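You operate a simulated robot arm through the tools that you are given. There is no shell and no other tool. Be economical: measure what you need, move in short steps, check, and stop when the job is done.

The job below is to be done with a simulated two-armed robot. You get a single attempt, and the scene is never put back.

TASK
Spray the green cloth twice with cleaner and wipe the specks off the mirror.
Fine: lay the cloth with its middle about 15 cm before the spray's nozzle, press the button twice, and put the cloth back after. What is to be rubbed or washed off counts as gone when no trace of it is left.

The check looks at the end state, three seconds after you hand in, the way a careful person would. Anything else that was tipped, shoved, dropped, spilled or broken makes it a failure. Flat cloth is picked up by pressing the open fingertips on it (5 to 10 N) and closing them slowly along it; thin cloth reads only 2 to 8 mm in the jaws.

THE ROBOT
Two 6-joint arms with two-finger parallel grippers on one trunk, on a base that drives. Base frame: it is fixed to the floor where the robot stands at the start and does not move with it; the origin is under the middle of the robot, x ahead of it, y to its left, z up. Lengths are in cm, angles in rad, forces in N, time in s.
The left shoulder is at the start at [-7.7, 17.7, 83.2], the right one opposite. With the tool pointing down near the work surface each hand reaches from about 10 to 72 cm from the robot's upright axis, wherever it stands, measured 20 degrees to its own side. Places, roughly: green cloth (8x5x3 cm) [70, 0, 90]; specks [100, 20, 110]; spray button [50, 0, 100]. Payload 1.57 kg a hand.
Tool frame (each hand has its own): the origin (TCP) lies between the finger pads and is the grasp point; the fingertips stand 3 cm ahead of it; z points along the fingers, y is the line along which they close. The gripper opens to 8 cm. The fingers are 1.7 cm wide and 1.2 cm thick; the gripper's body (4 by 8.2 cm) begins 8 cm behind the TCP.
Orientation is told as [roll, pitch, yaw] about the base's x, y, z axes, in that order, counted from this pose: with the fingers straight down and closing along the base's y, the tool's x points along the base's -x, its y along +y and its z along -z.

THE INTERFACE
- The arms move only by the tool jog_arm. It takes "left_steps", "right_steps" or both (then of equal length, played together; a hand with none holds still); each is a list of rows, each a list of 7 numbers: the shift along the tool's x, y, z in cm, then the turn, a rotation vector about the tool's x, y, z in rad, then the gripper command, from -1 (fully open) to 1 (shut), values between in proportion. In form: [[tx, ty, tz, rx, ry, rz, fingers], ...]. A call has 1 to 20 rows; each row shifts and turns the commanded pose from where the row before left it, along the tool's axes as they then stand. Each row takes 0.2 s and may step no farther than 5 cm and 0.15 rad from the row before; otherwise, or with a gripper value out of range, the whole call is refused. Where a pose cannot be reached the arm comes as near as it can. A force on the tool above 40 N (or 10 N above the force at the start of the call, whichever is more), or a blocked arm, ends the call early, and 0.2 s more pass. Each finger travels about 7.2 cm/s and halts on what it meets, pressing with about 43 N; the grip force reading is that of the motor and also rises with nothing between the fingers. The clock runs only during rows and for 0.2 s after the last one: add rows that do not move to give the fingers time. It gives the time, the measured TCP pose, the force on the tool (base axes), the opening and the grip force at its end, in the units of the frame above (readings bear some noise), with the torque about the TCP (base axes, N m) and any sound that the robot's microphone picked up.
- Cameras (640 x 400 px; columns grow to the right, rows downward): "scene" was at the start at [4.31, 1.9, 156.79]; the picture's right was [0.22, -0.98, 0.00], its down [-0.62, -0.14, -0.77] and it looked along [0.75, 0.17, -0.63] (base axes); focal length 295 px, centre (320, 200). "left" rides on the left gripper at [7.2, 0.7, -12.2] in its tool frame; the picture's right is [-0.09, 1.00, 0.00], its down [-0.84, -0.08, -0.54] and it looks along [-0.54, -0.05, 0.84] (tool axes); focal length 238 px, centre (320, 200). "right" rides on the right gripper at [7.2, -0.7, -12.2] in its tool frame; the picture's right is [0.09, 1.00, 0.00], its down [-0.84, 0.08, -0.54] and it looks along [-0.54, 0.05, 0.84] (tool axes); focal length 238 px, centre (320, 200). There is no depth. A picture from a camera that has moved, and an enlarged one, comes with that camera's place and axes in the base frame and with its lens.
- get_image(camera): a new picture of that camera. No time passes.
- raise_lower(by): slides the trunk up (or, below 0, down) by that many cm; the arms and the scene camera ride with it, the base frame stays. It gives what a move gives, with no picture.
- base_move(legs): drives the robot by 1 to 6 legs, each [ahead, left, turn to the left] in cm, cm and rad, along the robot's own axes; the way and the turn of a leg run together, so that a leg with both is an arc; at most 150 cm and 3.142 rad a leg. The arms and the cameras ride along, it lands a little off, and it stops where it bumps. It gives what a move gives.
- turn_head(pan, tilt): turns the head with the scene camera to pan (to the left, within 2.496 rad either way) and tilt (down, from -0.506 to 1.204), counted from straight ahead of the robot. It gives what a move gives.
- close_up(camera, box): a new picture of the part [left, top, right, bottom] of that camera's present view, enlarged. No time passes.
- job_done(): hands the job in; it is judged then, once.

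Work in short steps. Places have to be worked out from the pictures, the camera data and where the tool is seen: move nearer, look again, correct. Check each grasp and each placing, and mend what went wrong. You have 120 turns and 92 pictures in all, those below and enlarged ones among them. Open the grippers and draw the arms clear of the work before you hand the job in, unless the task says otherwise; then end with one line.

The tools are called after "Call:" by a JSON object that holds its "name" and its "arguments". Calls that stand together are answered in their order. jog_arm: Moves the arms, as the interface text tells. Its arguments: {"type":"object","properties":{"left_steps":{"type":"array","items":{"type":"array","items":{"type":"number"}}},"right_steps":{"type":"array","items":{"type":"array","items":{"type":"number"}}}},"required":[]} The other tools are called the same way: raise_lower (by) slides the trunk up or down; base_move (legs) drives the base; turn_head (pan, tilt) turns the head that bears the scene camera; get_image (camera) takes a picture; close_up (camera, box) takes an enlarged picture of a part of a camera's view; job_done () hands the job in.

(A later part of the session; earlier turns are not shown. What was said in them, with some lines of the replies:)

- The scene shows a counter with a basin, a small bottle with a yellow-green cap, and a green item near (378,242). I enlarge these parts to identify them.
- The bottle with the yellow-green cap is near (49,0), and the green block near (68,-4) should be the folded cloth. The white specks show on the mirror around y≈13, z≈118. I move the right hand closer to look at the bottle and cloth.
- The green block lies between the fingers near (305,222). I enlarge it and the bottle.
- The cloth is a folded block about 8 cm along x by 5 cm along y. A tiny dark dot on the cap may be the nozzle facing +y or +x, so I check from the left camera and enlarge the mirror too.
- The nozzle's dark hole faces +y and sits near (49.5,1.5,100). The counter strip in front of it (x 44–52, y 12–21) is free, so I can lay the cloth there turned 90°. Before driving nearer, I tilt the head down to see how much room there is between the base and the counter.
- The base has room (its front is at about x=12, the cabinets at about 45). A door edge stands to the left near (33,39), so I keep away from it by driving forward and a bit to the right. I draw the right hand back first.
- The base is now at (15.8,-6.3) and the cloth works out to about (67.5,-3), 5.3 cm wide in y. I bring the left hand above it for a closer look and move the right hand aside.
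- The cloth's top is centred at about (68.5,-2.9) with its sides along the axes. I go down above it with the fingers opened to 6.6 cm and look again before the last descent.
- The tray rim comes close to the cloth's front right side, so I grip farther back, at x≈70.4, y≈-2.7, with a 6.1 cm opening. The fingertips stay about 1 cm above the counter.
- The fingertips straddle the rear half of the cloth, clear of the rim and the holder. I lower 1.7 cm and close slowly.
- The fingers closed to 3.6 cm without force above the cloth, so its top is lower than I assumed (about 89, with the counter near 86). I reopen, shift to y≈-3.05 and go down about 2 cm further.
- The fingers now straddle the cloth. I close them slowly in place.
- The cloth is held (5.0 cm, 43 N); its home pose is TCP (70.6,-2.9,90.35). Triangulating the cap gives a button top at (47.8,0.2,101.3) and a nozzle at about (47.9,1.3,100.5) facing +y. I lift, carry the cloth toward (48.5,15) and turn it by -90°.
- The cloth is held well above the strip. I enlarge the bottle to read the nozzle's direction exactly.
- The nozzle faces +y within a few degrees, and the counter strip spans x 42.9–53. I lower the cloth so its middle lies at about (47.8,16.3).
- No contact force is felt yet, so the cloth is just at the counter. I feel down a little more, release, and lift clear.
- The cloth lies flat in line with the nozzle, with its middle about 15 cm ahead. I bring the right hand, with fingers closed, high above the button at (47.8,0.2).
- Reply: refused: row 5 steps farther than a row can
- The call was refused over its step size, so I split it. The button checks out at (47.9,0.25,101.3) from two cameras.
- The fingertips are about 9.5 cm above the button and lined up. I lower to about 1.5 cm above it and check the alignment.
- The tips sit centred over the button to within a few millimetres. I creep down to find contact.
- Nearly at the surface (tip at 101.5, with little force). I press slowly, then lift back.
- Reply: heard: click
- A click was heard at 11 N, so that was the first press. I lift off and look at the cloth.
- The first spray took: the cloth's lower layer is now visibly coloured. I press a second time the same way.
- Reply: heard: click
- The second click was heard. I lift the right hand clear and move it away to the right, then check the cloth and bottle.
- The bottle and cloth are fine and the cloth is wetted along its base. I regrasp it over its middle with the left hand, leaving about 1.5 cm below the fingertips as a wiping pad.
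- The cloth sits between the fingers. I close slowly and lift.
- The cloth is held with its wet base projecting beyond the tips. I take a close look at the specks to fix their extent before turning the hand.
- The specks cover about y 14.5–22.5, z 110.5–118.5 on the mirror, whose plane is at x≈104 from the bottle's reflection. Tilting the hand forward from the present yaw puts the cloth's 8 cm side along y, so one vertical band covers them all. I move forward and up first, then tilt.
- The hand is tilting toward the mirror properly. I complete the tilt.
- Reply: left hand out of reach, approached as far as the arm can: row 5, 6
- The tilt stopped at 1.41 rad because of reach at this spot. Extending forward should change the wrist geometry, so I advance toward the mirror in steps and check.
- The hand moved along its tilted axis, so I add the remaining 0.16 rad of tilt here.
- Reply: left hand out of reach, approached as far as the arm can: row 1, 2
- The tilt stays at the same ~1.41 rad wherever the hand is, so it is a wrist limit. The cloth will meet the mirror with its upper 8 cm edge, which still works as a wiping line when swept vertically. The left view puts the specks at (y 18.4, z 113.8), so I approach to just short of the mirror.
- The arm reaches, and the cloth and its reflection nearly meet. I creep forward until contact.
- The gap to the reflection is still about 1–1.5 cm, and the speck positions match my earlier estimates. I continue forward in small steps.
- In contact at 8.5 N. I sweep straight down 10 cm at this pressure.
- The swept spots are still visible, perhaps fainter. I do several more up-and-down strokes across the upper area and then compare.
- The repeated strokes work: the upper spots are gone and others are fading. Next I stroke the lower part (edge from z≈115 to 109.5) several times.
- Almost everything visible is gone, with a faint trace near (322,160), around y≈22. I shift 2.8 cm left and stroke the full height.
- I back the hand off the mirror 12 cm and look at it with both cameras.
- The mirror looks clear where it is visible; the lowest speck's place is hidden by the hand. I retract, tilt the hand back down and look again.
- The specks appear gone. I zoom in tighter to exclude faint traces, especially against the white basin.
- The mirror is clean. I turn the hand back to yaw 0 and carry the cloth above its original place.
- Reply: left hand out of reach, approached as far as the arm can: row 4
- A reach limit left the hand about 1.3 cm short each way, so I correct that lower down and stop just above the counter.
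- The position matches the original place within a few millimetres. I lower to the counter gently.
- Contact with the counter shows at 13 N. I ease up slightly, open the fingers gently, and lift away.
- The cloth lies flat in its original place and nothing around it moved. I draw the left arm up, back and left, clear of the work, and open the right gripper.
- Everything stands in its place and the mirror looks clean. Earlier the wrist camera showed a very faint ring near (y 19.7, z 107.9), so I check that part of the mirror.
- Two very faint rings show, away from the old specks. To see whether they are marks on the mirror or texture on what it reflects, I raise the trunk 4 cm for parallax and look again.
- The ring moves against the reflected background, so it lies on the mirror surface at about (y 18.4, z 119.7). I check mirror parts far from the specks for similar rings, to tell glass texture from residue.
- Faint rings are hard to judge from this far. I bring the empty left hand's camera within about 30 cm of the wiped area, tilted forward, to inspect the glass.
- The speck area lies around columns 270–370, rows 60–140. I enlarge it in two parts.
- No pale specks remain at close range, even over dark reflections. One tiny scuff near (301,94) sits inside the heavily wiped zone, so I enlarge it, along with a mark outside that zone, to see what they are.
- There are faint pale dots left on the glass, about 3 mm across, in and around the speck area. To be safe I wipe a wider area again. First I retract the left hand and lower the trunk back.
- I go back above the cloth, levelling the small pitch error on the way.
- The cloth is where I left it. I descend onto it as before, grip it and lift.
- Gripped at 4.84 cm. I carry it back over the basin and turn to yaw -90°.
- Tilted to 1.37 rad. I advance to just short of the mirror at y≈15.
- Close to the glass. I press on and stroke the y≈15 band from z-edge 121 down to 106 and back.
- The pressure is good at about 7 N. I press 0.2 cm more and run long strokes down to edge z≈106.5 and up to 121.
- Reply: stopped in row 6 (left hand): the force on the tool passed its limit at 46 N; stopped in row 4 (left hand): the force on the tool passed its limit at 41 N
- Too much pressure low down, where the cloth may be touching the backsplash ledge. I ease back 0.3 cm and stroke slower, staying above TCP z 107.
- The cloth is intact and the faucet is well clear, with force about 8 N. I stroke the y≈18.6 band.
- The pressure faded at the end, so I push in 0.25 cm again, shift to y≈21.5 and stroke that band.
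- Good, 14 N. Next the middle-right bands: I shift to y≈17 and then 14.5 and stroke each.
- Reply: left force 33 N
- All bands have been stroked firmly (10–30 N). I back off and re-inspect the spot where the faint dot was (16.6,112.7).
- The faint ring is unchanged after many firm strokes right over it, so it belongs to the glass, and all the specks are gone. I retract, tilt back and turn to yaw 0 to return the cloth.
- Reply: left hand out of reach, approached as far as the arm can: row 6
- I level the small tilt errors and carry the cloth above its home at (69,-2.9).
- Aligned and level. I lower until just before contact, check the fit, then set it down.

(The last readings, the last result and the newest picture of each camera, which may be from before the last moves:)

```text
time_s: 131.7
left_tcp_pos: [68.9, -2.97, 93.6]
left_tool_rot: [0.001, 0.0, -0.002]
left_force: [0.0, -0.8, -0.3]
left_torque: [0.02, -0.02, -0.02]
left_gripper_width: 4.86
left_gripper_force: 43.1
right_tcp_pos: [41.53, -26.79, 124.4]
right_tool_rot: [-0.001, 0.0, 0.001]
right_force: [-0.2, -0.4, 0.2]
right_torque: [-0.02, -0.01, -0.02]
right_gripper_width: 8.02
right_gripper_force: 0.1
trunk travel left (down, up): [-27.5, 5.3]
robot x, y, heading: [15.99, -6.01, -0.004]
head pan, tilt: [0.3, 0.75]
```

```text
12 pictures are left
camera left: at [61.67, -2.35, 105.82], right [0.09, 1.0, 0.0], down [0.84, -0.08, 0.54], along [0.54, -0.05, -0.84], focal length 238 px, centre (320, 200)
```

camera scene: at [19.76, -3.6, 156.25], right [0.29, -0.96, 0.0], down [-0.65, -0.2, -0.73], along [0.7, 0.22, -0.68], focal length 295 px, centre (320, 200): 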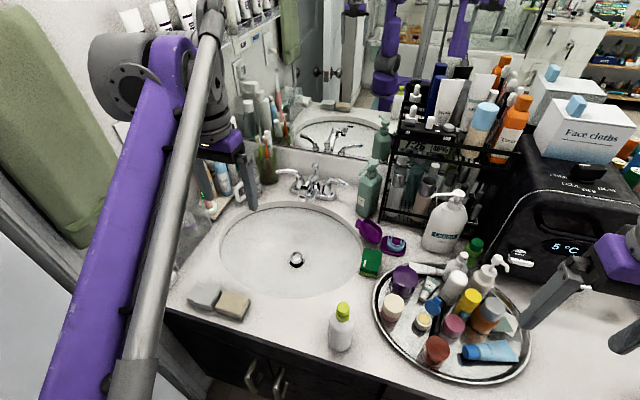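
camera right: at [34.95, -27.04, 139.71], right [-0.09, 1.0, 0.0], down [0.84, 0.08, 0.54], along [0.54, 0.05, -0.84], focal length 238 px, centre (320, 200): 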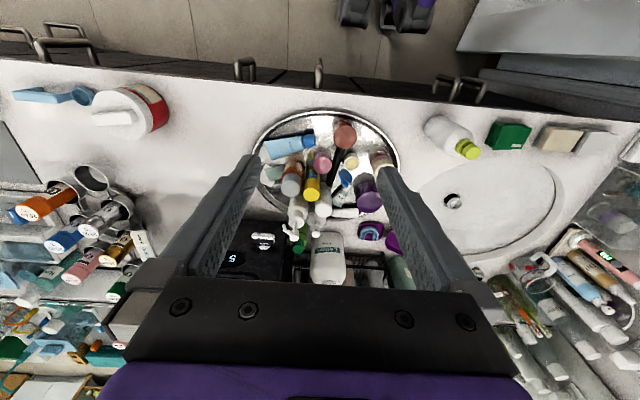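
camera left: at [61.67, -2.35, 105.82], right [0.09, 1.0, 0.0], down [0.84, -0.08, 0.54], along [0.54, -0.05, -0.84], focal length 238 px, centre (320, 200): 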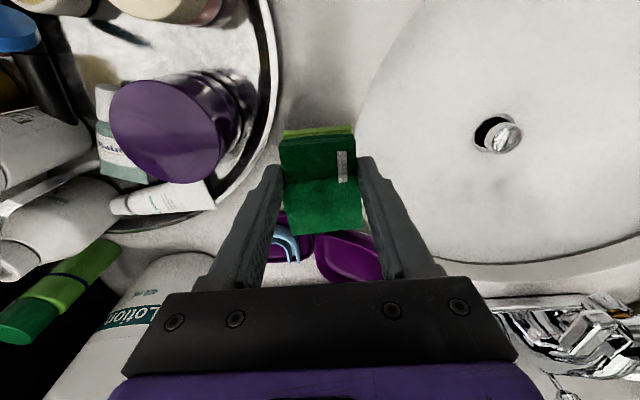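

The placement is clear of its neighbours. I set it down gently, release and lift.

Call:
{"name": "jog_arm", "arguments": {"left_steps": [[0, 0, 1.5, 0, 0, 0, 0], [0, 0, 1.0, 0, 0, 0, 0], [0, 0, 0.45, 0, 0, 0, 0], [0, 0, 0, 0, 0, 0, 0], [0, 0, 0, 0, 0, 0, -0.25], [0, 0, 0, 0, 0, 0, -0.4], [0, 0, 0, 0, 0, 0, -0.55], [0, 0, 0, 0, 0, 0, -0.6], [0, 0, -3, 0, 0, 0, -0.6], [0, 0, -4, 0, 0, 0, -0.6], [0, 0, -4, 0, 0, 0, -0.6], [0, 0, -4, 0, 0, 0, -0.6], [1.5, 0, -4, 0, 0, 0, -1], [1.5, 0, -4, 0, 0, 0, -1], [2, 4, -2, 0, 0, 0, -1], [2, 4, -1, 0, 0, 0, -1], [2, 4, 0, 0, 0, 0, -1], [2, 4, 0, 0, 0, 0, -1], [2, 4, 0, 0, 0, 0, -1], [2, 4, 0, 0, 0, 0, -1]]}}

Call:
{"name": "get_image", "arguments": {"camera": "scene"}}

Call:
{"name": "close_up", "arguments": {"camera": "scene", "box": [320, 190, 480, 350]}}

Call:
{"name": "close_up", "arguments": {"camera": "scene", "box": [290, 70, 410, 150]}}

```text
time_s: 135.9
left_tcp_pos: [53.92, 21.17, 116.6]
left_tool_rot: [-0.002, 0.0, -0.003]
left_force: [0.0, 0.2, -0.5]
left_torque: [-0.02, -0.01, -0.03]
left_gripper_width: 7.99
left_gripper_force: 0.0
right_tcp_pos: [41.53, -26.65, 124.38]
right_tool_rot: [0.0, 0.0, 0.0]
right_force: [-0.5, 0.7, -1.0]
right_torque: [-0.04, -0.05, 0.02]
right_gripper_width: 8.03
right_gripper_force: 0.1
trunk travel left (down, up): [-27.5, 5.3]
robot x, y, heading: [15.8, -5.81, 0.001]
head pan, tilt: [0.3, 0.75]
```

```text
11 pictures are left
camera scene: at [19.7, -3.61, 156.25], right [0.3, -0.96, 0.0], down [-0.65, -0.2, -0.73], along [0.7, 0.22, -0.68], focal length 295 px, centre (320, 200)
```

scene: 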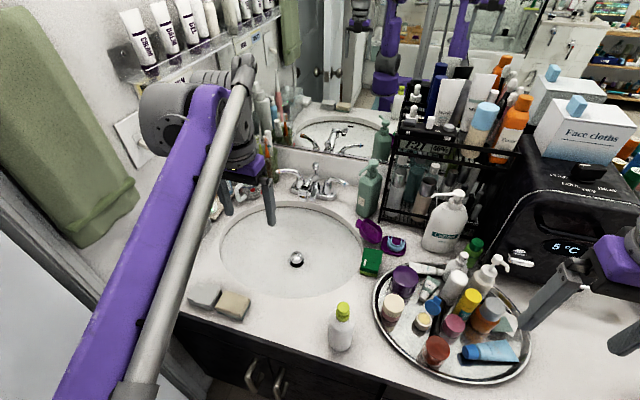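

```text
2.50 times, centred on (400, 270) of scene
camera zoom: at [19.7, -3.61, 156.25], right [0.3, -0.96, 0.0], down [-0.65, -0.2, -0.73], along [0.7, 0.22, -0.68], focal length 738 px, centre (120, 25)
```

zoom: 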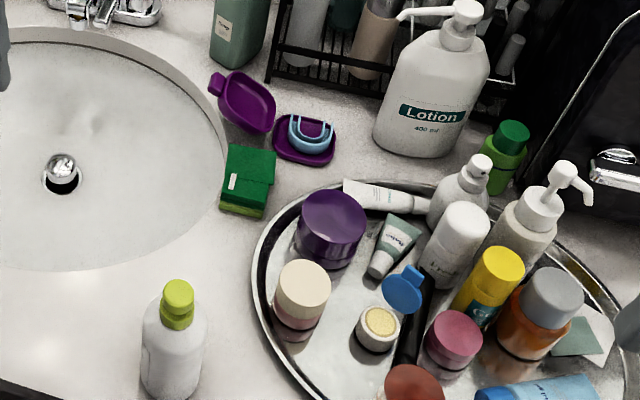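

```text
5.00 times, centred on (350, 110) of scene
camera zoom: at [19.7, -3.61, 156.25], right [0.3, -0.96, 0.0], down [-0.65, -0.2, -0.73], along [0.7, 0.22, -0.68], focal length 1477 px, centre (170, 650)
```

zoom: 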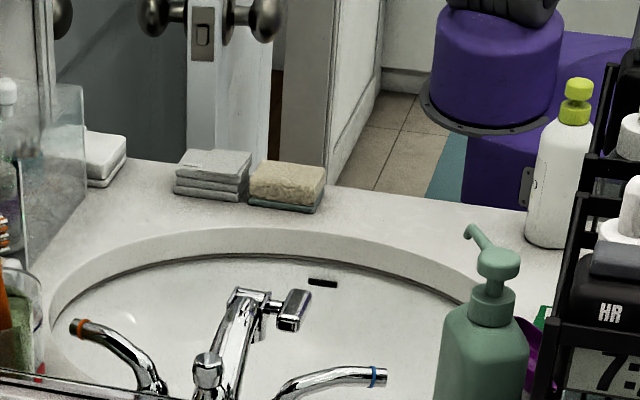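

The mirror is clean, the cloth is back in place, and nothing else has moved. I draw the left hand a little further up and back before handing in.

Call:
{"name": "jog_arm", "arguments": {"left_steps": [[3, 1, -3, 0, 0, 0, -1], [3, 1, -3, 0, 0, 0, -1], [3, 1, -3, 0, 0, 0, -1], [0, 0, 0, 0, 0, 0, -1]]}}

Call:
{"name": "job_done", "arguments": {}}

```text
time_s: 136.9
left_tcp_pos: [44.84, 24.31, 125.3]
left_tool_rot: [0.001, 0.0, -0.002]
left_force: [0.5, -0.6, -0.7]
left_torque: [-0.02, -0.01, 0.0]
left_gripper_width: 8.0
left_gripper_force: 0.0
right_tcp_pos: [41.74, -26.79, 124.38]
right_tool_rot: [0.002, 0.002, 0.001]
right_force: [-0.7, 0.0, -0.7]
right_torque: [0.01, -0.01, -0.02]
right_gripper_width: 8.02
right_gripper_force: 0.1
trunk travel left (down, up): [-27.5, 5.3]
robot x, y, heading: [15.75, -5.91, -0.005]
head pan, tilt: [0.3, 0.75]
```

```text
The job is handed in.
```

I sprayed the cloth twice, wiped the specks off the mirror and put the cloth back in its place; a few very faint 3 mm rings remain on the glass, which firm wiping did not change, so I took them for part of the mirror.
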